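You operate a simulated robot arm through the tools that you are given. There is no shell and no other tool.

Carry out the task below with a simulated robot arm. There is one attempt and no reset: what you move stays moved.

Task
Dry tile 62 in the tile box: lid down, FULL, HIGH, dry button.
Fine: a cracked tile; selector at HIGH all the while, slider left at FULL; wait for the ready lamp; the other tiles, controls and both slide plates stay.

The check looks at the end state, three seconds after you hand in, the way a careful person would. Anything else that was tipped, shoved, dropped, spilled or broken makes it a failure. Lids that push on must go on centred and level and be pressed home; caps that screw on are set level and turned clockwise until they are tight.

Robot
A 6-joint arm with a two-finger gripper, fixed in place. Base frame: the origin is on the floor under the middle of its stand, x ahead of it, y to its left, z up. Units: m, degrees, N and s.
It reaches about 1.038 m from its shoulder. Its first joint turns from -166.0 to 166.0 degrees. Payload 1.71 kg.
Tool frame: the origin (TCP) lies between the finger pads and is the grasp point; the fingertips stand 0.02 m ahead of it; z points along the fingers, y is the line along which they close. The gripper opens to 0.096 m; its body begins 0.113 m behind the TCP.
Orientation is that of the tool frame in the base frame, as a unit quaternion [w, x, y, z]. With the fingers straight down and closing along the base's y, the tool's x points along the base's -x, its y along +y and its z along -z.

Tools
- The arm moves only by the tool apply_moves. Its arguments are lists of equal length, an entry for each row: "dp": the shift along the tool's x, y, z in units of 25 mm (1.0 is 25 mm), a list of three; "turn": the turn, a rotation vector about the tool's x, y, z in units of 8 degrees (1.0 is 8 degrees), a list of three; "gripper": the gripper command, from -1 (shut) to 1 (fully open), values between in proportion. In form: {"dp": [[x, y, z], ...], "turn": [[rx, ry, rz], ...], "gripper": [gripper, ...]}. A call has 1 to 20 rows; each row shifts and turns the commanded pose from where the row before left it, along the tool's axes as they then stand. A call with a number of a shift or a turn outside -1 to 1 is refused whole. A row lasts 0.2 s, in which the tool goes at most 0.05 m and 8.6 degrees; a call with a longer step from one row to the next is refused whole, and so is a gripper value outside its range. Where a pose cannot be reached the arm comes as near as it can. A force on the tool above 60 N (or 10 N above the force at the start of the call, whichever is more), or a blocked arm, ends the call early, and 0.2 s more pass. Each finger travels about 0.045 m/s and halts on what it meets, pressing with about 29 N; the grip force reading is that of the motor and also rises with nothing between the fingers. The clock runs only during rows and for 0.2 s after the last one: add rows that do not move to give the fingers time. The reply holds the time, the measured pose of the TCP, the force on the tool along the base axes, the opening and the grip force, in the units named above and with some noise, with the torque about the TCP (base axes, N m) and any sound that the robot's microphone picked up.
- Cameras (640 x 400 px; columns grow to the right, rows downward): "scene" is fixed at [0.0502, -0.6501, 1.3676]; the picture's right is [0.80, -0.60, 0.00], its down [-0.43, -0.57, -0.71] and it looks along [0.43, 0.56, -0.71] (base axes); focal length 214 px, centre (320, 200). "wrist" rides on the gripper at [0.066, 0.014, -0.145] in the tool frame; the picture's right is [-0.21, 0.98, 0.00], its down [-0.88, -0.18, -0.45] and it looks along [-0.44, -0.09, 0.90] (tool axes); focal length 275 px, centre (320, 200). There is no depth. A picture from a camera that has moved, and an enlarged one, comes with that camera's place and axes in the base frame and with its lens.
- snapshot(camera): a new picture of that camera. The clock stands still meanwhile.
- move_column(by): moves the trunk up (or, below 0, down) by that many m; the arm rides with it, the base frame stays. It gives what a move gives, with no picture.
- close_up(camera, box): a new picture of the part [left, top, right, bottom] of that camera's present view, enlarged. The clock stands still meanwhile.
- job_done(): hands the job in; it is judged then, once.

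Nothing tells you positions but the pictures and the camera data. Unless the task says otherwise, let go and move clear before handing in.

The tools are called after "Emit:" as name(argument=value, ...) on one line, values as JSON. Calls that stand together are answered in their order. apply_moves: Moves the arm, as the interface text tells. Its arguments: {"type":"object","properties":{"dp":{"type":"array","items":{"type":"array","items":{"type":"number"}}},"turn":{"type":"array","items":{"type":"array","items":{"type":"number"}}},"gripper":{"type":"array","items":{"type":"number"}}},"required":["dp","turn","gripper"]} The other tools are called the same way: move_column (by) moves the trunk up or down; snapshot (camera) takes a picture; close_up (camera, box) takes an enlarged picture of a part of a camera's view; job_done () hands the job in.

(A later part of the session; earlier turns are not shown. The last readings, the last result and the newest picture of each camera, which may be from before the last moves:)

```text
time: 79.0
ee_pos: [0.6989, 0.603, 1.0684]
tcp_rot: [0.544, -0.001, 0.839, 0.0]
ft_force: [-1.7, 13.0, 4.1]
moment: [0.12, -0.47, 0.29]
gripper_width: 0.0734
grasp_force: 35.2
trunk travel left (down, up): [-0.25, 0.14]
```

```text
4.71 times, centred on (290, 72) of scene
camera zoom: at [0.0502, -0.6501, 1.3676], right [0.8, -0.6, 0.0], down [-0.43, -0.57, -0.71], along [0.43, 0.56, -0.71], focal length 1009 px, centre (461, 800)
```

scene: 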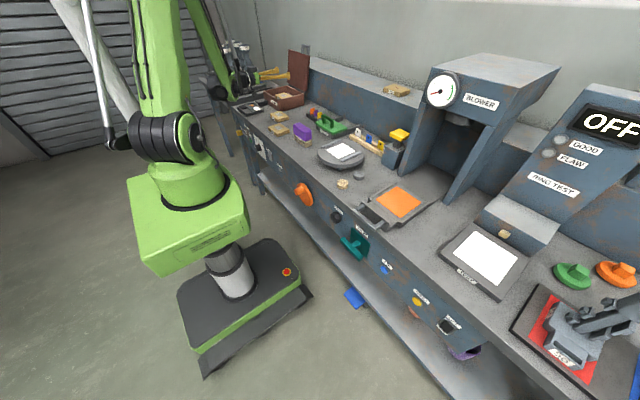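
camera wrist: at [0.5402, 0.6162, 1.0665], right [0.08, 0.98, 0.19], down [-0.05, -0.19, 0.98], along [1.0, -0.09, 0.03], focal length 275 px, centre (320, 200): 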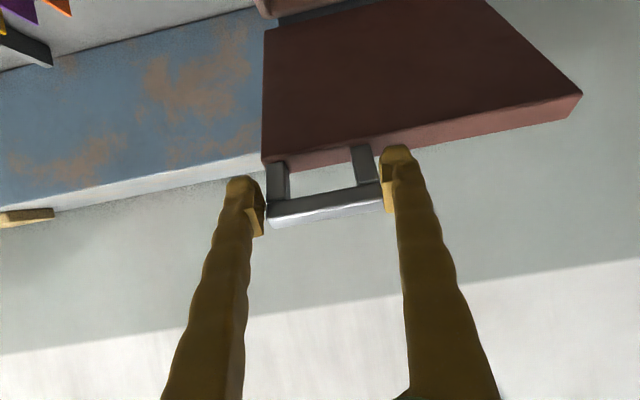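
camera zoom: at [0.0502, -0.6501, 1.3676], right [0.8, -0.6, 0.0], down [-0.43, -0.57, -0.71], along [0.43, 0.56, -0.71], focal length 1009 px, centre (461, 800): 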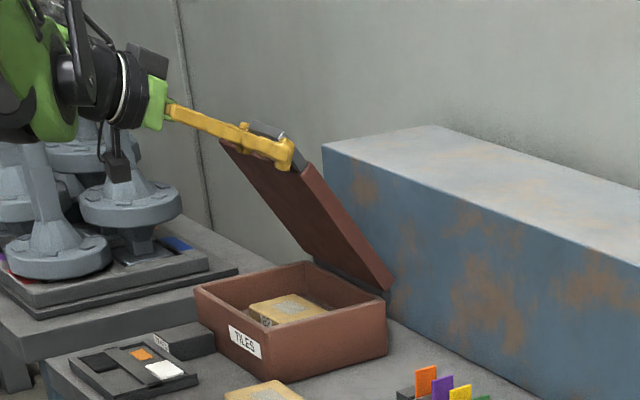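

Emit:
apply_moves(dp=[[0.392, 0.05, -0.188], [0.392, 0, -0.188], [0.413, 0, -0.134], [0.413, 0, -0.134], [0.428, 0, -0.077], [0.428, 0, -0.077], [0.434, 0, -0.018], [0.434, 0, -0.018], [0, 0, 0]], turn=[[0, 0.172, 0], [0, 0.172, 0], [0, 0.172, 0], [0, 0.172, 0], [0, 0.172, 0], [0, 0.172, 0], [0, 0.172, 0], [0, 0.172, 0], [0, 0, 0]], gripper=[-1, -1, -1, -1, -1, -1, -1, -1, -1])

Emit:
close_up(camera="scene", box=[230, 30, 350, 115])

Emit:
snapshot(camera="wrist")

```text
time: 81.0
ee_pos: [0.6419, 0.6029, 1.0053]
tcp_rot: [0.461, 0.0, 0.887, 0.0]
ft_force: [-0.9, 0.3, -1.5]
moment: [-0.05, 0.03, -0.03]
gripper_width: 0.0059
grasp_force: 29.7
trunk travel left (down, up): [-0.25, 0.14]
```

```text
4.71 times, centred on (290, 72) of scene
camera zoom: at [0.0502, -0.6501, 1.3676], right [0.8, -0.6, 0.0], down [-0.43, -0.57, -0.71], along [0.43, 0.56, -0.71], focal length 1009 px, centre (461, 800)
```

zoom: 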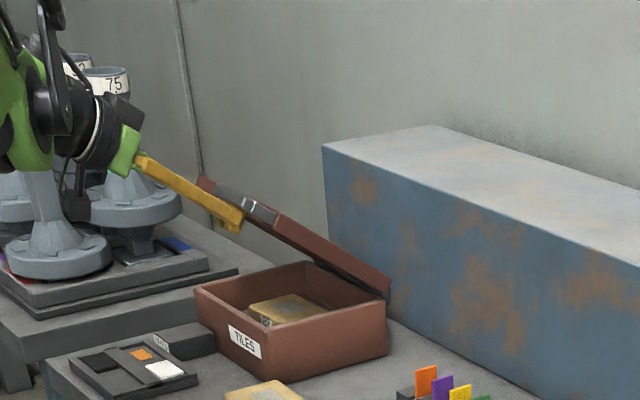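

```text
taken
camera wrist: at [0.4855, 0.6167, 1.0346], right [0.12, 0.98, 0.17], down [0.14, -0.18, 0.97], along [0.98, -0.09, -0.16], focal length 275 px, centre (320, 200)
```

wrist: 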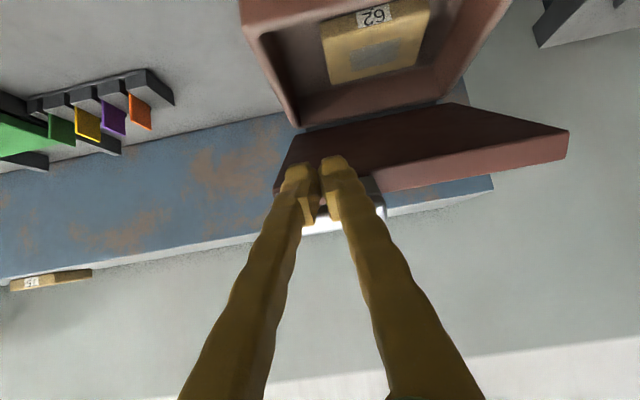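

The grip slipped off near the end of that stretch and the fingers are now shut just beneath the handle. The lid seems to be staying at about 55°. I'll hold still and check whether it's moving.

Emit:
apply_moves(dp=[[0, 0, 0], [0, 0, 0]], turn=[[0, 0, 0], [0, 0, 0]], gripper=[-1, -1])

Emit:
close_up(camera="scene", box=[240, 50, 330, 115])

Emit:
close_up(camera="wrist", box=[240, 100, 480, 280])

```text
time: 81.6
ee_pos: [0.6435, 0.6029, 1.0059]
tcp_rot: [0.461, 0.0, 0.887, 0.0]
ft_force: [-1.0, -0.2, -1.7]
moment: [0.01, -0.01, -0.04]
gripper_width: 0.0059
grasp_force: 29.1
trunk travel left (down, up): [-0.25, 0.14]
```

```text
6.15 times, centred on (285, 82) of scene
camera zoom: at [0.0502, -0.6501, 1.3676], right [0.8, -0.6, 0.0], down [-0.43, -0.57, -0.71], along [0.43, 0.56, -0.71], focal length 1320 px, centre (535, 923)
```

zoom: 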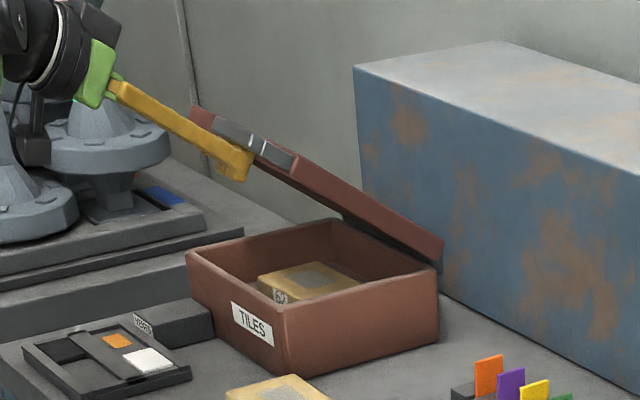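

```text
2.22 times, centred on (360, 190) of wrist
camera zoom: at [0.4856, 0.6166, 1.0347], right [0.12, 0.98, 0.17], down [0.14, -0.18, 0.97], along [0.98, -0.09, -0.16], focal length 612 px, centre (231, 222)
```

zoom: 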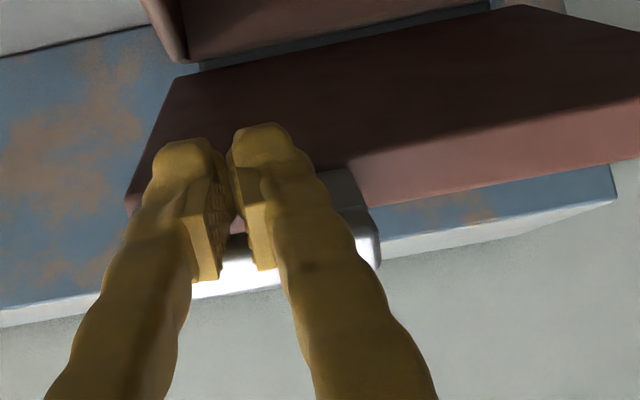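

The lid's handle bar is resting on top of the closed fingers. I'll lower it gently along its arc, supported by the fingers.

Emit:
apply_moves(dp=[[0.3, 0, 0.055], [0.3, 0, 0.055], [0.35, 0, 0.065], [0.441, 0, 0.082], [0.441, 0, 0.082], [0.441, 0, 0.082], [0.38, 0, 0.07], [0, 0, 0]], turn=[[0, 0, 0], [0, 0, 0], [0, 0, 0], [0, 0, 0], [0, 0, 0], [0, 0, 0], [0, 0, 0], [0, 0, 0]], gripper=[-1, -1, -1, -1, -1, -1, -1, -1])

Emit:
close_up(camera="scene", box=[240, 50, 330, 115])

Emit:
snapshot(camera="wrist")

```text
time: 83.4
ee_pos: [0.6131, 0.6021, 0.9446]
tcp_rot: [0.46, -0.001, 0.888, 0.0]
ft_force: [-0.1, -0.7, -1.2]
moment: [-0.02, 0.02, -0.04]
gripper_width: 0.006
grasp_force: 29.6
trunk travel left (down, up): [-0.25, 0.14]
```

```text
6.15 times, centred on (285, 82) of scene
camera zoom: at [0.0502, -0.6501, 1.3676], right [0.8, -0.6, 0.0], down [-0.43, -0.57, -0.71], along [0.43, 0.56, -0.71], focal length 1320 px, centre (535, 923)
```

zoom: 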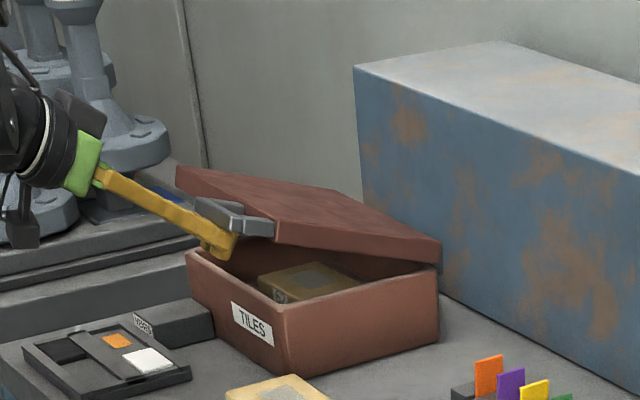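

```text
taken
camera wrist: at [0.4576, 0.6158, 0.9729], right [0.12, 0.98, 0.17], down [0.14, -0.18, 0.97], along [0.98, -0.09, -0.16], focal length 275 px, centre (320, 200)
```

wrist: 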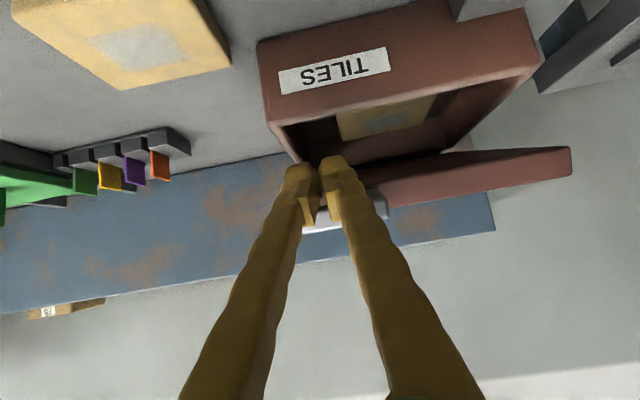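

Emit:
apply_moves(dp=[[0.35, 0, 0.15], [0.39, 0, 0.176], [0.39, 0, 0.176], [0.39, 0, 0.176], [0.35, 0, 0.2], [0.35, 0, 0.2], [0, 0, 0]], turn=[[0, 0, 0], [0, 0, 0], [0, 0, 0], [0, 0, 0], [0, 0, 0], [0, 0, 0], [0, 0, 0]], gripper=[-1, -1, -1, -1, -1, -1, -1])

Emit:
close_up(camera="scene", box=[240, 50, 330, 115])

Emit:
snapshot(camera="wrist")

```text
time: 85.0
ee_pos: [0.6034, 0.6027, 0.8834]
tcp_rot: [0.461, 0.0, 0.887, 0.0]
ft_force: [-0.6, 0.8, -2.1]
moment: [-0.01, 0.02, -0.01]
gripper_width: 0.0061
grasp_force: 29.4
trunk travel left (down, up): [-0.25, 0.14]
```

```text
6.15 times, centred on (285, 82) of scene
camera zoom: at [0.0502, -0.6501, 1.3676], right [0.8, -0.6, 0.0], down [-0.43, -0.57, -0.71], along [0.43, 0.56, -0.71], focal length 1320 px, centre (535, 923)
```

zoom: 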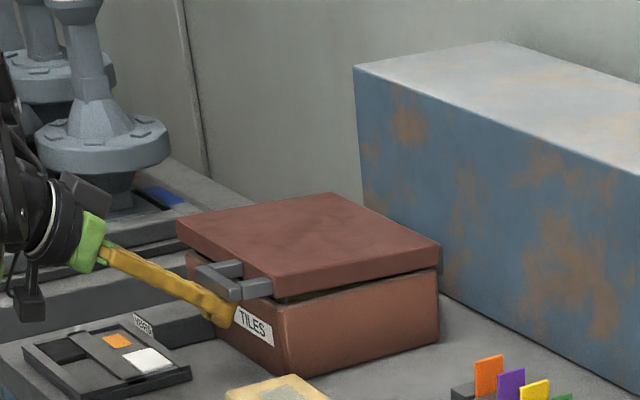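

```text
taken
camera wrist: at [0.4469, 0.6164, 0.912], right [0.12, 0.98, 0.17], down [0.14, -0.18, 0.97], along [0.98, -0.09, -0.16], focal length 275 px, centre (320, 200)
```

wrist: 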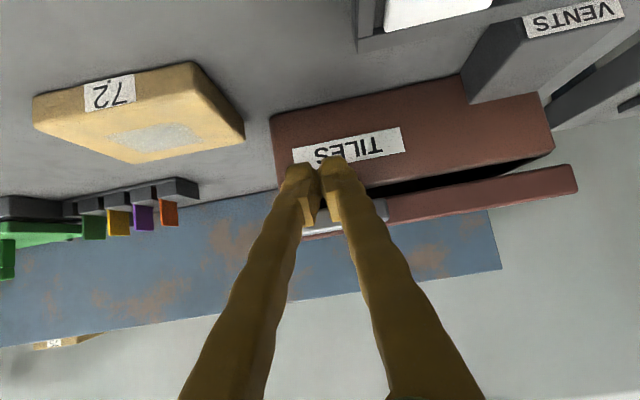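

Emit:
apply_moves(dp=[[0.33, 0, 0.2], [0.33, 0, 0.2], [0.33, 0, 0.2], [0, 0, 0]], turn=[[0, 0, 0], [0, 0, 0], [0, 0, 0], [0, 0, 0]], gripper=[-1, -1, -1, -1])

Emit:
close_up(camera="scene", box=[240, 50, 330, 115])

Emit:
snapshot(camera="wrist")

```text
time: 86.0
ee_pos: [0.6022, 0.6023, 0.853]
tcp_rot: [0.46, 0.0, 0.888, 0.0]
ft_force: [-0.4, 0.6, -0.1]
moment: [-0.04, -0.02, 0.0]
gripper_width: 0.0003
grasp_force: 29.9
trunk travel left (down, up): [-0.25, 0.14]
```

```text
6.15 times, centred on (285, 82) of scene
camera zoom: at [0.0502, -0.6501, 1.3676], right [0.8, -0.6, 0.0], down [-0.43, -0.57, -0.71], along [0.43, 0.56, -0.71], focal length 1320 px, centre (535, 923)
```

zoom: 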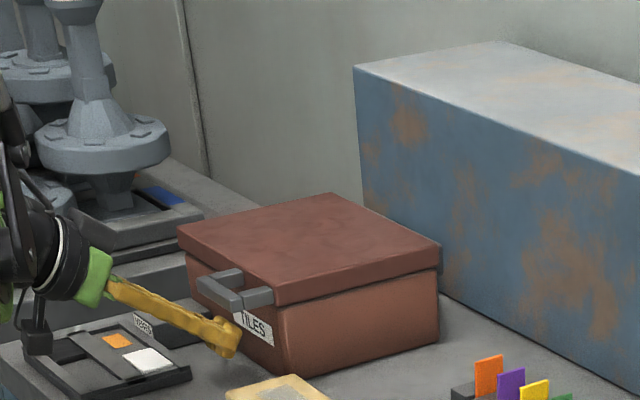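

```text
taken
camera wrist: at [0.4457, 0.6165, 0.8829], right [0.12, 0.98, 0.17], down [0.14, -0.18, 0.97], along [0.98, -0.09, -0.16], focal length 275 px, centre (320, 200)
```

wrist: 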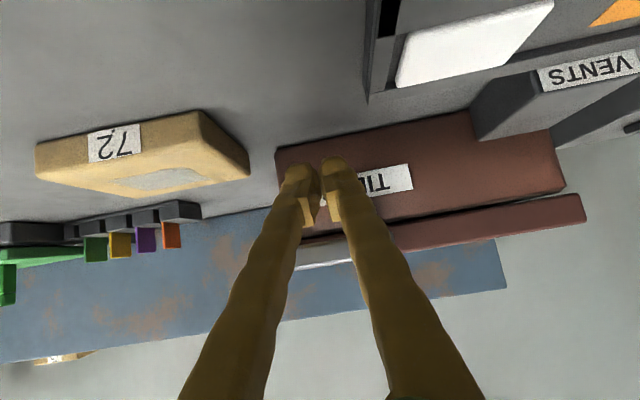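

The lid is down and the fingers are unloaded. I'll drop slightly more, back out from under the handle, and check the lid.

Emit:
apply_moves(dp=[[0.31, 0, -0.02], [0.4, 0, -0.6], [0.46, 0, -0.654], [0.46, 0, -0.654], [0.46, 0, -0.654], [0, 0, -0.8], [0, 0, -0.8], [0, 0, 0]], turn=[[0, 0, 0], [0, 0, 0], [0, 0, 0], [0, 0, 0], [0, 0, 0], [0, 0, 0], [0, 0, 0], [0, 0, 0]], gripper=[-1, -1, -1, -1, -1, -1, -1, -1])

Emit:
close_up(camera="scene", box=[240, 50, 330, 115])

Emit:
snapshot(camera="wrist")

Emit:
snapshot(camera="scene")

```text
time: 87.8
ee_pos: [0.4873, 0.6036, 0.8732]
tcp_rot: [0.461, -0.001, 0.887, 0.001]
ft_force: [0.4, 0.2, 0.1]
moment: [0.04, 0.03, 0.01]
gripper_width: 0.0001
grasp_force: 29.3
trunk travel left (down, up): [-0.25, 0.14]
```

```text
6.15 times, centred on (285, 82) of scene
camera zoom: at [0.0502, -0.6501, 1.3676], right [0.8, -0.6, 0.0], down [-0.43, -0.57, -0.71], along [0.43, 0.56, -0.71], focal length 1320 px, centre (535, 923)
```

zoom: 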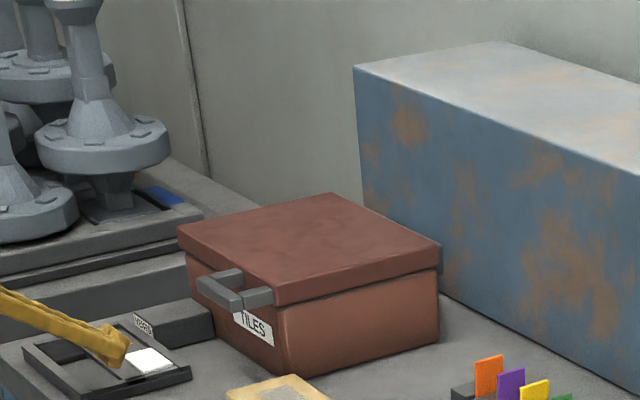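

```text
taken
camera wrist: at [0.3302, 0.6163, 0.9017], right [0.12, 0.98, 0.17], down [0.14, -0.18, 0.97], along [0.98, -0.09, -0.16], focal length 275 px, centre (320, 200)
```

wrist: 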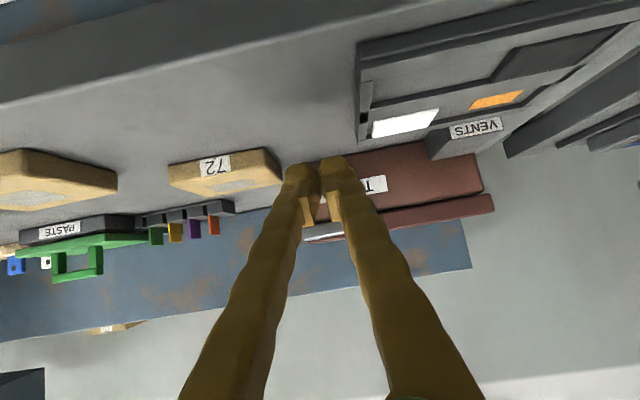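

```text
taken
```

scene: 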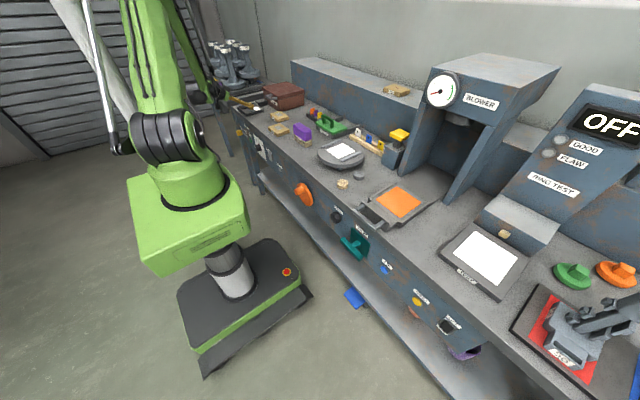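

The lid is closed on the box. Next come the front-panel controls: slider at about (0.43, 0.77, 0.65), DRY at (0.45, 0.62, 0.65) and knob at (0.44, 0.49, 0.67). I'll back off and lower the tool for a frontal view.

Emit:
apply_moves(dp=[[0.632, 0, -0.9], [0.632, 0, -0.9], [0.632, 0, -0.9], [0.632, 0, -0.9], [0.632, 0, -0.9], [0.632, 0, -0.9], [0.632, 0, -0.9], [0.632, 0, -0.9], [0.98, 0, 0.69], [0.98, 0, 0.69], [0.98, 0, 0.69], [0.98, 0, 0.69], [0, 0, 0]], turn=[[0, 0, 0], [0, 0, 0], [0, 0, 0], [0, 0, 0], [0, 0, 0], [0, 0, 0], [0, 0, 0], [0, 0, 0], [0, 0, 0], [0, 0, 0], [0, 0, 0], [0, 0, 0], [0, 0, 0]], gripper=[-1, -1, -1, -1, -1, -1, -1, -1, -1, -1, -1, -1, -1])

Emit:
snapshot(camera="wrist")

Emit:
snapshot(camera="scene")

```text
time: 90.6
ee_pos: [0.2655, 0.6212, 0.7638]
tcp_rot: [0.461, 0.0, 0.887, -0.001]
ft_force: [-0.4, -0.3, 0.0]
moment: [-0.03, 0.03, -0.01]
gripper_width: 0.0002
grasp_force: 29.9
out of reach, approached as far as the arm can: row 11, 12
trunk travel left (down, up): [-0.25, 0.14]
```

```text
taken
camera wrist: at [0.1098, 0.6351, 0.7934], right [0.12, 0.98, 0.17], down [0.14, -0.18, 0.97], along [0.98, -0.09, -0.16], focal length 275 px, centre (320, 200)
```

wrist: 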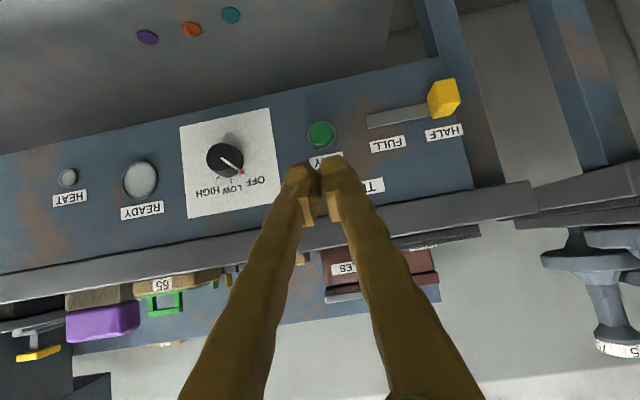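

```text
taken
```

scene: 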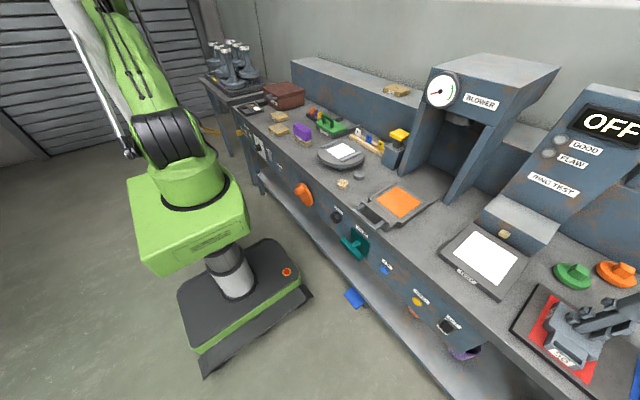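

Emit:
close_up(camera="wrist", box=[160, 90, 300, 230])

Emit:
close_up(camera="wrist", box=[290, 70, 490, 210])

Emit:
close_up(camera="scene", box=[230, 115, 300, 190])

```text
2.86 times, centred on (230, 160) of wrist
camera zoom: at [0.1098, 0.6351, 0.7934], right [0.12, 0.98, 0.17], down [0.14, -0.18, 0.97], along [0.98, -0.09, -0.16], focal length 786 px, centre (577, 314)
```

zoom: 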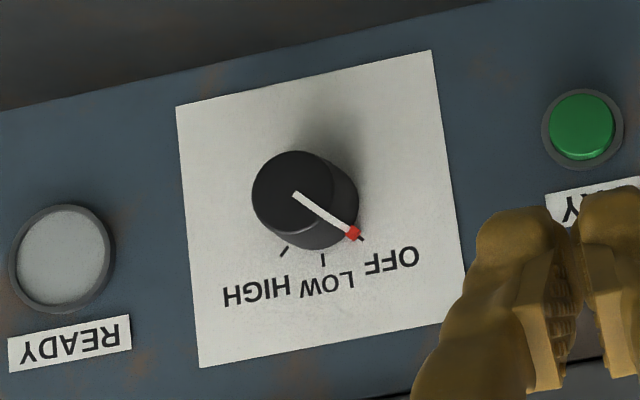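

```text
2.86 times, centred on (390, 140) of wrist
camera zoom: at [0.1098, 0.6351, 0.7934], right [0.12, 0.98, 0.17], down [0.14, -0.18, 0.97], along [0.98, -0.09, -0.16], focal length 786 px, centre (120, 371)
```

zoom: 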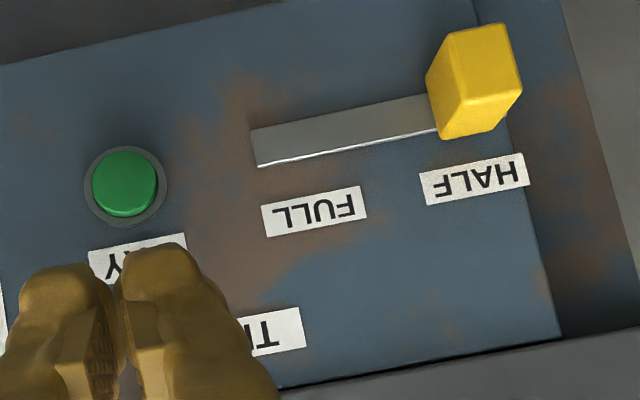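

```text
5.33 times, centred on (265, 152) of scene
camera zoom: at [0.0502, -0.6501, 1.3676], right [0.8, -0.6, 0.0], down [-0.43, -0.57, -0.71], along [0.43, 0.56, -0.71], focal length 1144 px, centre (613, 453)
```

zoom: 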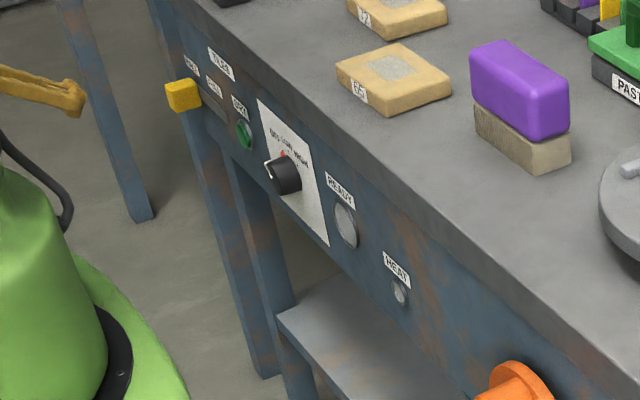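

The panel is clear: the slider sits at HALF (y≈0.77) and must go to FULL (y≈0.70). The knob points to OFF and needs about 90° clockwise to HIGH. The lamps are unlit. I'll lower the trunk for a better working height and level the tool.

Emit:
move_column(by=-0.15)

Emit:
apply_moves(dp=[[0, 0, 0], [0, 0, 0], [0, 0, 0], [0, 0, 0], [0, 0, 0], [0, 0, 0]], turn=[[0, -1, 0], [0, -1, 0], [0, -1, 0], [0, -1, 0], [0, -0.39, 0], [0, 0, 0]], gripper=[1, 1, 1, 1, 1, 1])

Emit:
snapshot(camera="wrist")

Emit:
snapshot(camera="scene")

```text
time: 92.3
ee_pos: [0.2663, 0.6206, 0.6145]
tcp_rot: [0.461, 0.0, 0.887, 0.0]
ft_force: [0.3, -0.2, 0.7]
moment: [-0.01, 0.02, 0.0]
gripper_width: 0.0002
grasp_force: 29.3
trunk travel left (down, up): [-0.1, 0.29]
```

```text
time: 93.7
ee_pos: [0.2642, 0.6779, 0.6408]
tcp_rot: [0.707, 0.001, 0.707, -0.001]
ft_force: [1.1, 0.1, 1.4]
moment: [-0.02, 0.01, -0.02]
gripper_width: 0.096
grasp_force: 0.1
out of reach, approached as far as the arm can: row 1, 2, 3, 4, 5
trunk travel left (down, up): [-0.1, 0.29]
```

```text
taken
camera wrist: at [0.1204, 0.6926, 0.5748], right [0.0, 0.98, 0.21], down [-0.44, -0.18, 0.88], along [0.9, -0.09, 0.43], focal length 275 px, centre (320, 200)
```

wrist: 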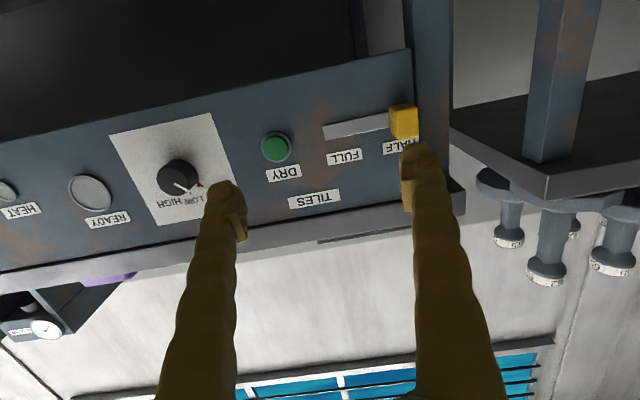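

```text
taken
```

scene: 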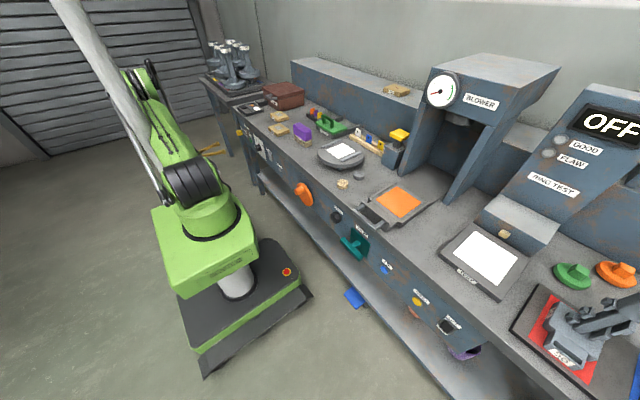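

Emit:
apply_moves(dp=[[-0.1, 0.926, 0.9], [-0.1, 0.926, 0.9], [-0.1, 0.926, 0.9], [-0.1, 0.926, 0.9], [0, 0, 0]], turn=[[0, 0, 0], [0, 0, 0], [0, 0, 0], [0, 0, 0], [0, 0, 0]], gripper=[1, 1, 1, 1, 1])

Emit:
snapshot(camera="wrist")

```text
time: 94.9
ee_pos: [0.3564, 0.7718, 0.6519]
tcp_rot: [0.707, 0.001, 0.707, 0.0]
ft_force: [-0.4, 0.1, 1.0]
moment: [-0.01, -0.03, -0.02]
gripper_width: 0.096
grasp_force: 0.0
trunk travel left (down, up): [-0.1, 0.29]
```

```text
taken
camera wrist: at [0.211, 0.7852, 0.5854], right [0.0, 0.98, 0.21], down [-0.44, -0.18, 0.88], along [0.9, -0.09, 0.43], focal length 275 px, centre (320, 200)
```

wrist: 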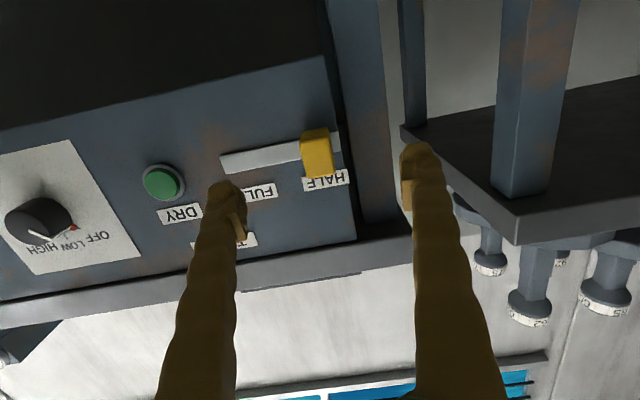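

The slider is reachable at (0.41–0.455, 0.770, 0.649). I'll partly close the fingers, move in around it, and grip.

Emit:
apply_moves(dp=[[0.1, -0.06, 0.3], [0, 0, 0.6], [0, 0, 0.6], [0, 0, 0.6], [0, 0, 0.4], [0, 0, 0]], turn=[[0, 0, 0], [0, 0, 0], [0, 0, 0], [0, 0, 0], [0, 0, 0], [0, 0, 0]], gripper=[0.25, 0.25, 0.25, 0.25, 0.25, 0.25])

Emit:
snapshot(camera="wrist")

Emit:
close_up(camera="scene", box=[200, 105, 290, 175])

```text
time: 96.3
ee_pos: [0.4199, 0.7699, 0.6484]
tcp_rot: [0.707, 0.0, 0.707, -0.001]
ft_force: [0.5, -0.5, -0.5]
moment: [0.04, 0.0, -0.01]
gripper_width: 0.0601
grasp_force: 0.1
trunk travel left (down, up): [-0.1, 0.29]
```

```text
taken
camera wrist: at [0.2737, 0.7836, 0.5833], right [0.0, 0.98, 0.21], down [-0.44, -0.18, 0.88], along [0.9, -0.09, 0.43], focal length 275 px, centre (320, 200)
```

wrist: 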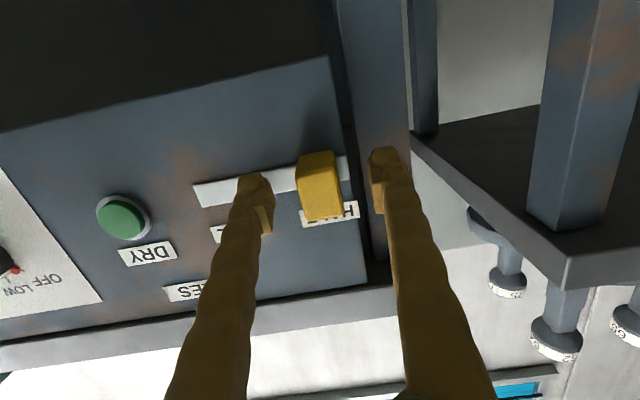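

```text
5.71 times, centred on (245, 140) of scene
camera zoom: at [0.0502, -0.6501, 1.3676], right [0.8, -0.6, 0.0], down [-0.43, -0.57, -0.71], along [0.43, 0.56, -0.71], focal length 1226 px, centre (749, 543)
```

zoom: 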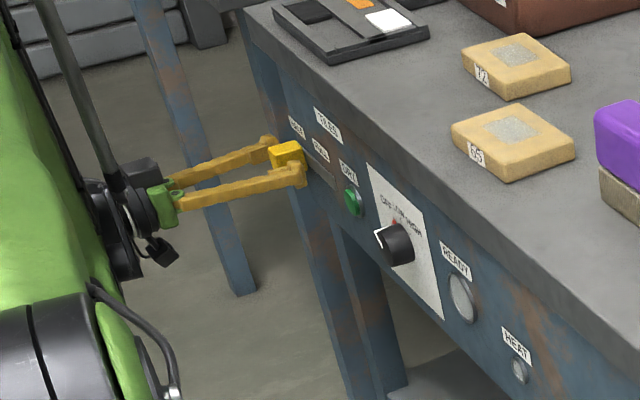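

Emit:
apply_moves(dp=[[0, 0, 0], [0, 0, 0], [0, 0, 0]], turn=[[0, 0, 0], [0, 0, 0], [0, 0, 0]], gripper=[-0.8, -0.8, -0.8])

Emit:
snapshot(camera="wrist")

```text
time: 97.1
ee_pos: [0.419, 0.7702, 0.648]
tcp_rot: [0.707, 0.0, 0.707, 0.0]
ft_force: [0.0, -0.5, -0.3]
moment: [0.04, 0.02, -0.03]
gripper_width: 0.023
grasp_force: 26.2
trunk travel left (down, up): [-0.1, 0.29]
```

```text
taken
camera wrist: at [0.2736, 0.7836, 0.5833], right [0.0, 0.98, 0.21], down [-0.44, -0.18, 0.88], along [0.9, -0.09, 0.43], focal length 275 px, centre (320, 200)
```

wrist: 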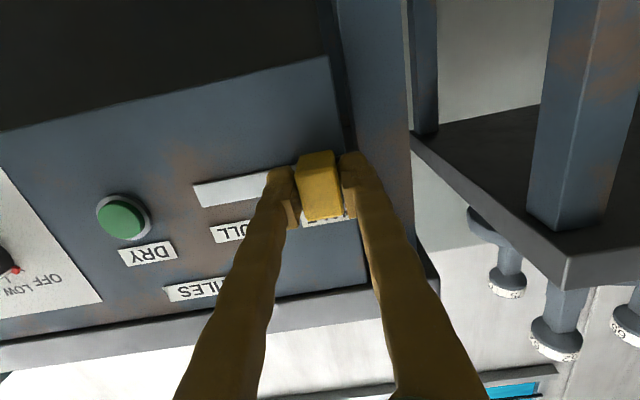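

Emit:
apply_moves(dp=[[0, -0.4, 0], [0, -0.4, 0], [0, -0.4, 0], [0, -0.4, 0], [0, -0.4, 0], [0, -0.4, 0], [0, 0, 0]], turn=[[0, 0, 0], [0, 0, 0], [0, 0, 0], [0, 0, 0], [0, 0, 0], [0, 0, 0], [0, 0, 0]], gripper=[-0.8, -0.8, -0.8, -0.8, -0.8, -0.8, -0.8])

Emit:
snapshot(camera="wrist")

Emit:
close_up(camera="scene", box=[200, 105, 290, 175])

```text
time: 98.7
ee_pos: [0.4197, 0.7081, 0.6494]
tcp_rot: [0.707, 0.001, 0.707, 0.0]
ft_force: [18.6, -0.7, 18.8]
moment: [0.0, -0.45, -0.03]
gripper_width: 0.0226
grasp_force: 34.9
trunk travel left (down, up): [-0.1, 0.29]
```

```text
taken
camera wrist: at [0.2735, 0.7223, 0.5831], right [0.0, 0.98, 0.21], down [-0.45, -0.18, 0.88], along [0.9, -0.09, 0.44], focal length 275 px, centre (320, 200)
```

wrist: 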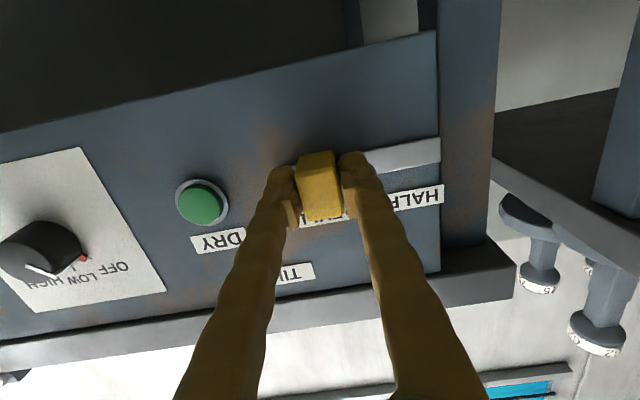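

```text
5.71 times, centred on (245, 140) of scene
camera zoom: at [0.0502, -0.6501, 1.3676], right [0.8, -0.6, 0.0], down [-0.43, -0.57, -0.71], along [0.43, 0.56, -0.71], focal length 1226 px, centre (749, 543)
```

zoom: 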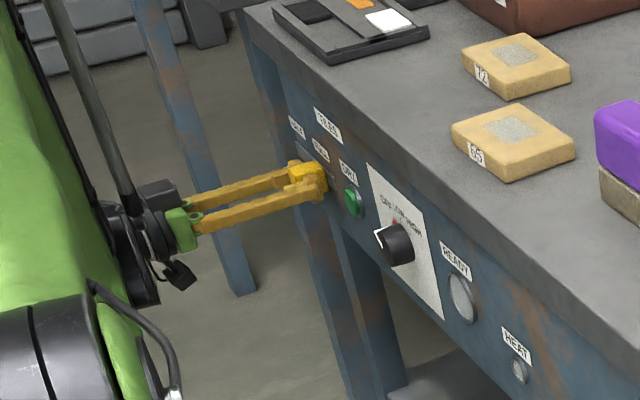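

Emit:
apply_moves(dp=[[-0.06, -0.12, 0.06], [0, -0.12, 0], [0, -0.12, 0], [0, 0, 0]], turn=[[0, 0, 0], [0, 0, 0], [0, 0, 0], [0, 0, 0]], gripper=[-0.8, -0.8, -0.8, -0.8])

```text
time: 99.7
ee_pos: [0.4188, 0.7014, 0.6503]
tcp_rot: [0.707, -0.001, 0.707, 0.001]
ft_force: [-12.3, -0.3, -8.7]
moment: [0.04, 0.41, -0.01]
gripper_width: 0.0228
grasp_force: 35.2
trunk travel left (down, up): [-0.1, 0.29]
```

Emit:
apply_moves(dp=[[0.02, -0.08, -0.025], [0, -0.08, 0], [0, -0.08, 0], [0, -0.08, 0], [0, 0, 0]], turn=[[0, 0, 0], [0, 0, 0], [0, 0, 0], [0, 0, 0], [0, 0, 0]], gripper=[-0.8, -0.8, -0.8, -0.8, -0.8])

Emit:
snapshot(camera="wrist")

```text
time: 100.8
ee_pos: [0.41, 0.6995, 0.6546]
tcp_rot: [0.712, -0.003, 0.702, 0.002]
ft_force: [18.0, 28.9, -9.2]
moment: [-0.01, 0.66, 0.32]
gripper_width: 0.0234
grasp_force: 34.7
trunk travel left (down, up): [-0.1, 0.29]
stopped in row 5: the force on the tool passed its limit at 64 N (the readings are from after the stop); the commanded pose is now the measured one
```

```text
taken
camera wrist: at [0.2651, 0.7108, 0.5865], right [-0.01, 0.98, 0.2], down [-0.46, -0.19, 0.87], along [0.89, -0.08, 0.45], focal length 275 px, centre (320, 200)
```

wrist: 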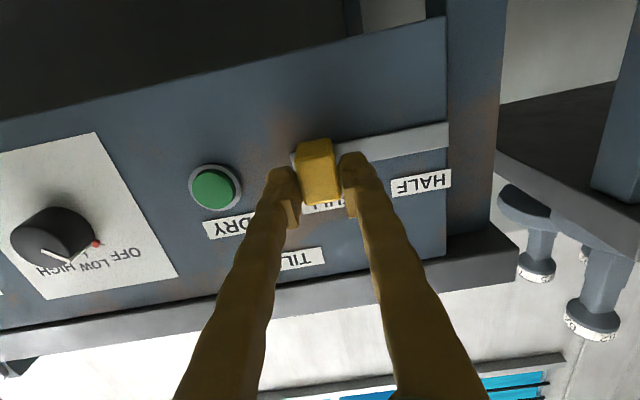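

The slider hit its stop at y≈0.70 (FULL). I'll release, back away, and verify.

Emit:
apply_moves(dp=[[0, 0, 0], [0, 0, 0], [0, 0, 0], [0, 0, -0.4], [0, 0, -0.8], [0, 0, -0.8], [0, 0, -0.8], [0, 0, 0]], turn=[[0, 0, 0], [0, 0, 0], [0, 0, 0], [0, 0, 0], [0, 0, 0], [0, 0, 0], [0, 0, 0], [0, 0, 0]], gripper=[0.25, 0.25, 0.25, 0.25, 0.25, 0.25, 0.25, 0.25])

Emit:
snapshot(camera="wrist")

Emit:
close_up(camera="scene", box=[200, 105, 290, 175])

```text
time: 102.5
ee_pos: [0.34, 0.6938, 0.6553]
tcp_rot: [0.713, -0.003, 0.701, 0.002]
ft_force: [1.0, -0.3, -0.3]
moment: [-0.02, 0.01, 0.0]
gripper_width: 0.0599
grasp_force: 0.1
trunk travel left (down, up): [-0.1, 0.29]
```

```text
taken
camera wrist: at [0.1954, 0.7072, 0.5866], right [-0.01, 0.98, 0.21], down [-0.46, -0.19, 0.87], along [0.89, -0.09, 0.45], focal length 275 px, centre (320, 200)
```

wrist: 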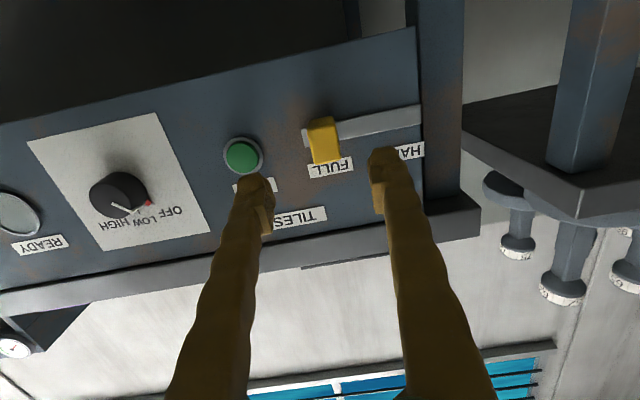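

```text
5.71 times, centred on (245, 140) of scene
camera zoom: at [0.0502, -0.6501, 1.3676], right [0.8, -0.6, 0.0], down [-0.43, -0.57, -0.71], along [0.43, 0.56, -0.71], focal length 1226 px, centre (749, 543)
```

zoom: 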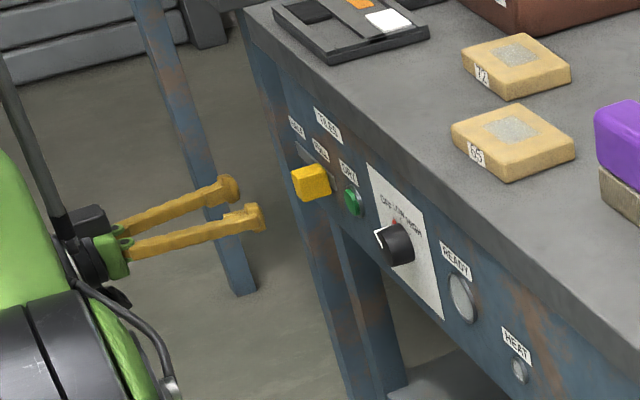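

The slider sits at FULL. Now I'll move toward the knob, keeping clear of the DRY button, and check that this pose is reachable.

Emit:
apply_moves(dp=[[-0.1, -0.8, 0.3], [-0.1, -0.8, 0.3], [-0.1, -0.8, 0.3], [-0.1, -0.8, 0.3], [-0.1, -0.8, 0.3], [0, 0, 0]], turn=[[0, 0.1, 0], [0, 0, 0], [0, 0, 0], [0, 0, 0], [0, 0, 0], [0, 0, 0]], gripper=[0.25, 0.25, 0.25, 0.25, 0.25, 0.25])

Emit:
snapshot(camera="scene")

```text
time: 104.0
ee_pos: [0.3854, 0.6537, 0.692]
tcp_rot: [0.708, -0.001, 0.707, 0.001]
ft_force: [-0.3, 0.1, -0.9]
moment: [0.03, 0.01, -0.01]
gripper_width: 0.0601
grasp_force: 0.0
out of reach, approached as far as the arm can: row 2, 3, 4, 5
trunk travel left (down, up): [-0.1, 0.29]
```

```text
taken
```

scene: 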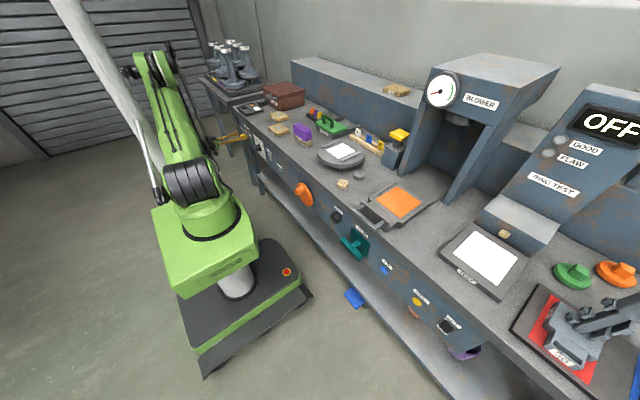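

A straight-on approach to the knob isn't reachable, since the arm can't fold that close. I'll look closely at the knob to plan a grip with an angled tool.

Emit:
snapshot(camera="wrist")

Emit:
close_up(camera="wrist", box=[0, 150, 200, 300])

Emit:
close_up(camera="scene", box=[250, 135, 290, 175])

```text
taken
camera wrist: at [0.2404, 0.6659, 0.6251], right [0.0, 0.98, 0.21], down [-0.44, -0.19, 0.88], along [0.9, -0.09, 0.44], focal length 275 px, centre (320, 200)
```

wrist: 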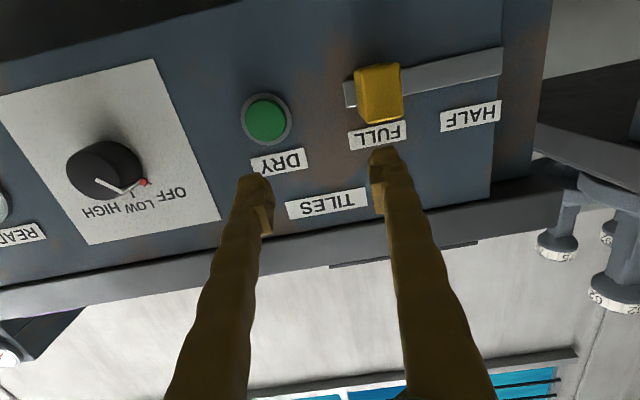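

```text
2.67 times, centred on (100, 225) of wrist
camera zoom: at [0.2404, 0.6659, 0.6251], right [0.0, 0.98, 0.21], down [-0.44, -0.19, 0.88], along [0.9, -0.09, 0.44], focal length 734 px, centre (907, 133)
```

zoom: 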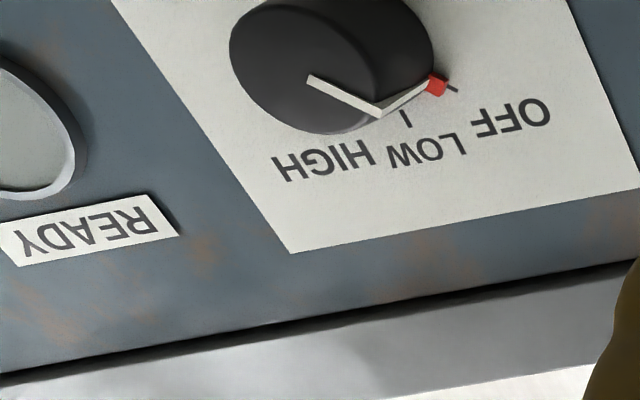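

```text
10.00 times, centred on (270, 155) of scene
camera zoom: at [0.0502, -0.6501, 1.3676], right [0.8, -0.6, 0.0], down [-0.43, -0.57, -0.71], along [0.43, 0.56, -0.71], focal length 2145 px, centre (820, 650)
```

zoom: 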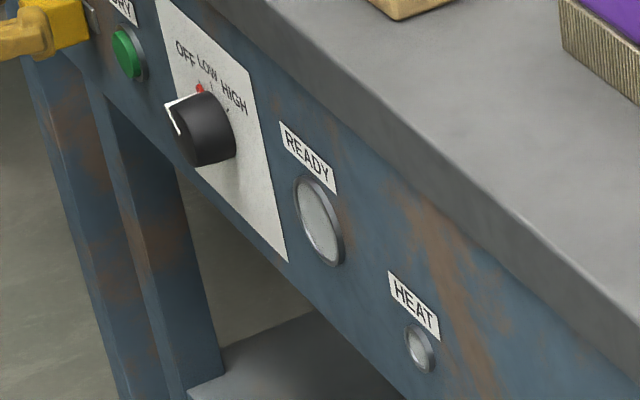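

The knob centre is at (0.428–0.453, 0.491, 0.666). I'll grip it with the tool pitched down about 60° and swung to the left, then rotate about the x axis in two strokes. First I'll lower the trunk and reorient.

Emit:
move_column(by=-0.1)

Emit:
apply_moves(dp=[[-1, 0, -0.5], [-1, 0, -0.5], [-1, 0, -0.5], [-1, 0, 0], [-1, 0, 0], [0, 0, 0], [0, 0, 0], [0, 0, 0], [0, 0, 0], [0, 0, 0], [0, 0, 0], [0, 0, 0], [0, 0, 0]], turn=[[0, 0, 0], [0, 0, 0], [0, 0, 0], [0, 0, 0], [0, 0, 0], [0, 1, 0], [0, 1, 0], [0, 1, 0], [0, 1, 0], [0, 1, 0], [0, 1, 0], [0, 1, 0], [0, 0.5, 0]], gripper=[0.45, 0.45, 0.45, 0.45, 0.45, 0.45, 0.45, 0.45, 0.45, 0.45, 0.45, 0.45, 0.45])

Emit:
snapshot(camera="wrist")

Emit:
snapshot(camera="scene")

```text
time: 105.3
ee_pos: [0.3847, 0.6522, 0.5916]
tcp_rot: [0.708, -0.003, 0.707, 0.002]
ft_force: [-0.2, 0.9, -0.2]
moment: [0.0, -0.01, 0.03]
gripper_width: 0.0602
grasp_force: 0.0
trunk travel left (down, up): [0.0, 0.39]
```

```text
time: 108.1
ee_pos: [0.3479, 0.653, 0.7159]
tcp_rot: [0.258, -0.002, 0.966, 0.001]
ft_force: [0.1, -0.5, -0.4]
moment: [0.02, 0.0, -0.02]
gripper_width: 0.0696
grasp_force: 0.1
trunk travel left (down, up): [0.0, 0.39]
```

```text
taken
camera wrist: at [0.218, 0.666, 0.8085], right [0.17, 0.98, 0.1], down [0.54, -0.18, 0.82], along [0.82, -0.09, -0.56], focal length 275 px, centre (320, 200)
```

wrist: 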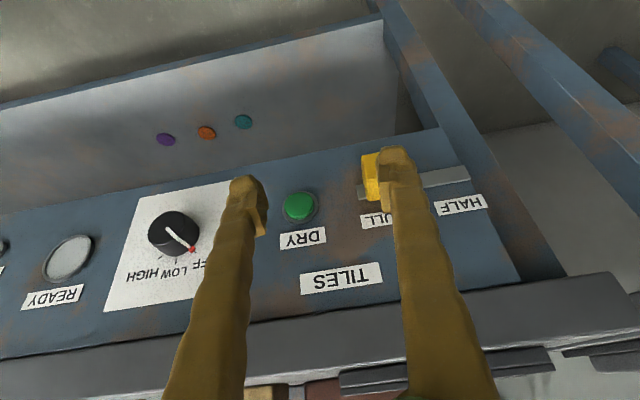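

```text
taken
```

scene: 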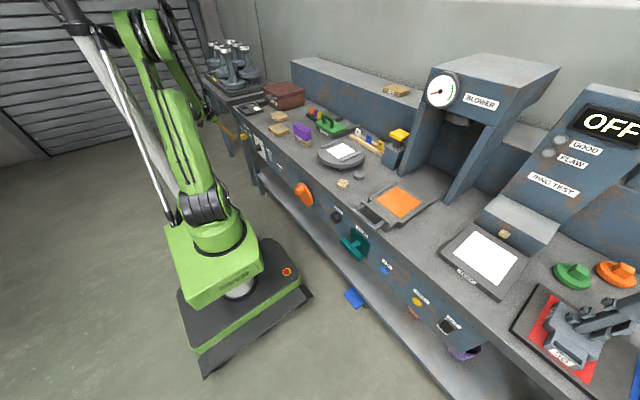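

Emit:
apply_moves(dp=[[0.043, -0.926, 0.213], [0.043, -0.926, 0.213], [0.043, -0.926, 0.213], [0.043, -0.926, 0.213], [0.043, -0.926, 0.213], [0.043, -0.926, 0.213], [0.043, -0.926, 0.213], [0, 0, 0]], turn=[[0, 0, 0], [0, 0, 0], [0, 0, 0], [0, 0, 0], [0, 0, 0], [0, 0, 0], [0, 0, 0], [0, 0, 0]], gripper=[0.45, 0.45, 0.45, 0.45, 0.45, 0.45, 0.45, 0.45])

Emit:
snapshot(camera="wrist")

Emit:
snapshot(camera="scene")

```text
time: 109.9
ee_pos: [0.3604, 0.4927, 0.6805]
tcp_rot: [0.26, -0.002, 0.966, 0.0]
ft_force: [0.7, -0.5, -0.4]
moment: [-0.01, 0.04, -0.05]
gripper_width: 0.0697
grasp_force: 0.2
trunk travel left (down, up): [0.0, 0.39]
```

```text
taken
camera wrist: at [0.2312, 0.5048, 0.7725], right [0.17, 0.98, 0.1], down [0.54, -0.18, 0.82], along [0.83, -0.09, -0.56], focal length 275 px, centre (320, 200)
```

wrist: 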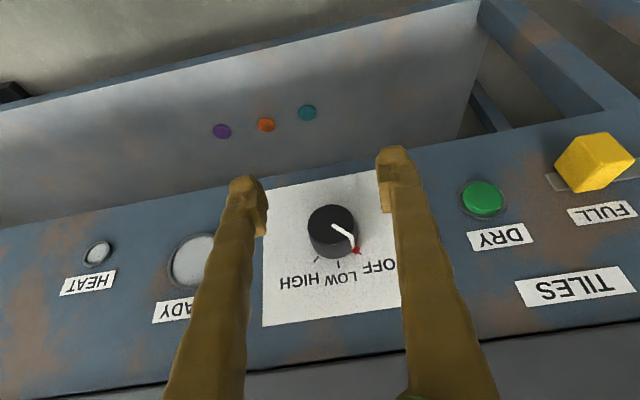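

```text
taken
```

scene: 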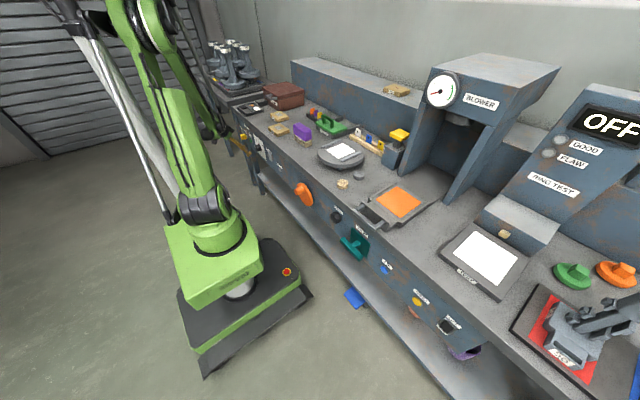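

Reachable in this posture. Now I'll pre-rotate the tool about the panel normal by −50° so I can turn the knob clockwise with a wide stroke.

Emit:
apply_moves(dp=[[0, 0, 0], [0, 0, 0], [0, 0, 0], [0, 0, 0], [0, 0, 0], [0, 0, 0], [0, 0, 0], [0, 0, 0]], turn=[[0.812, 0, -0.469], [0.812, 0, -0.469], [0.812, 0, -0.469], [0.812, 0, -0.469], [0.812, 0, -0.469], [0.812, 0, -0.469], [0.812, 0, -0.469], [0, 0, 0]], gripper=[0.45, 0.45, 0.45, 0.45, 0.45, 0.45, 0.45, 0.45])

Emit:
snapshot(camera="wrist")

Emit:
close_up(camera="scene", box=[200, 105, 290, 175])

```text
time: 111.7
ee_pos: [0.3992, 0.4783, 0.6802]
tcp_rot: [0.244, -0.128, 0.87, -0.409]
ft_force: [-0.2, -0.2, 0.3]
moment: [0.0, -0.03, -0.03]
gripper_width: 0.0695
grasp_force: 0.1
out of reach, approached as far as the arm can: row 7
trunk travel left (down, up): [0.0, 0.39]
```

```text
taken
camera wrist: at [0.2657, 0.5526, 0.7273], right [0.15, 0.71, -0.69], down [0.51, 0.54, 0.67], along [0.85, -0.45, -0.28], focal length 275 px, centre (320, 200)
```

wrist: 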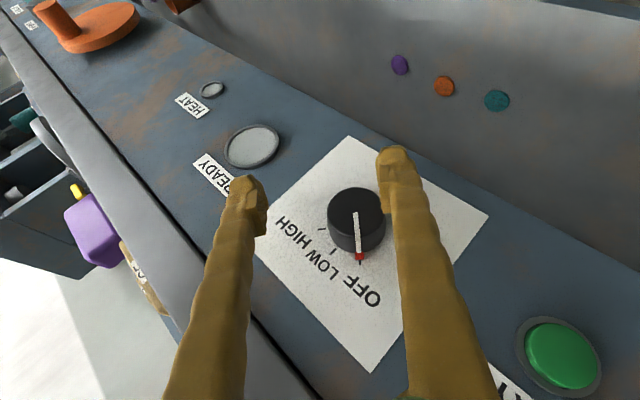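

```text
5.71 times, centred on (245, 140) of scene
camera zoom: at [0.0502, -0.6501, 1.3676], right [0.8, -0.6, 0.0], down [-0.43, -0.57, -0.71], along [0.43, 0.56, -0.71], focal length 1226 px, centre (749, 543)
```

zoom: 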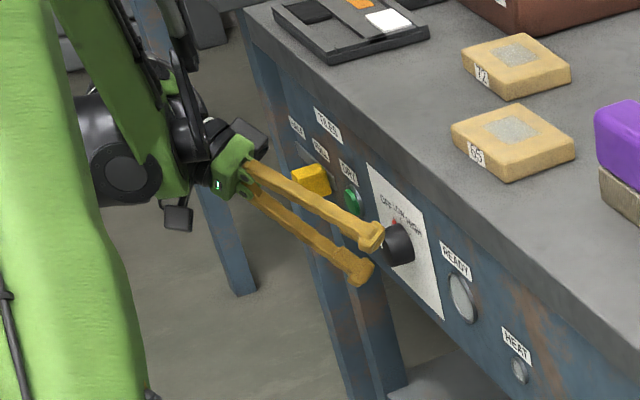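

Emit:
apply_moves(dp=[[0, 0.37, 0], [0, 0.36, 0], [0, 0, 0]], turn=[[0, 0, 0], [0, 0, 0], [0, 0, 0]], gripper=[0.45, 0.45, 0.45])

Emit:
snapshot(camera="wrist")

```text
time: 112.5
ee_pos: [0.3997, 0.4882, 0.6674]
tcp_rot: [0.246, -0.129, 0.871, -0.406]
ft_force: [0.0, 0.2, 0.6]
moment: [-0.02, -0.03, -0.06]
gripper_width: 0.0695
grasp_force: 0.0
trunk travel left (down, up): [0.0, 0.39]
```

```text
taken
camera wrist: at [0.2658, 0.563, 0.714], right [0.15, 0.71, -0.69], down [0.51, 0.54, 0.67], along [0.85, -0.45, -0.28], focal length 275 px, centre (320, 200)
```

wrist: 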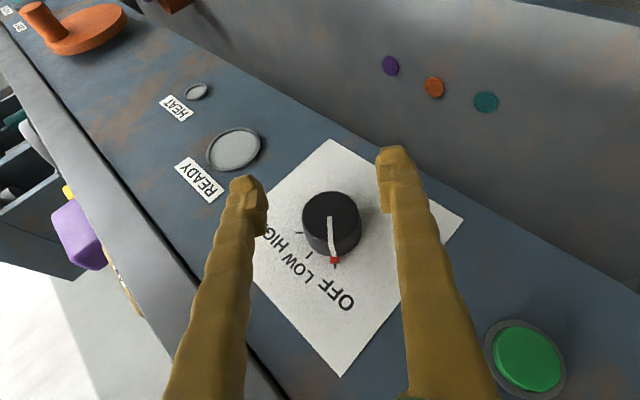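

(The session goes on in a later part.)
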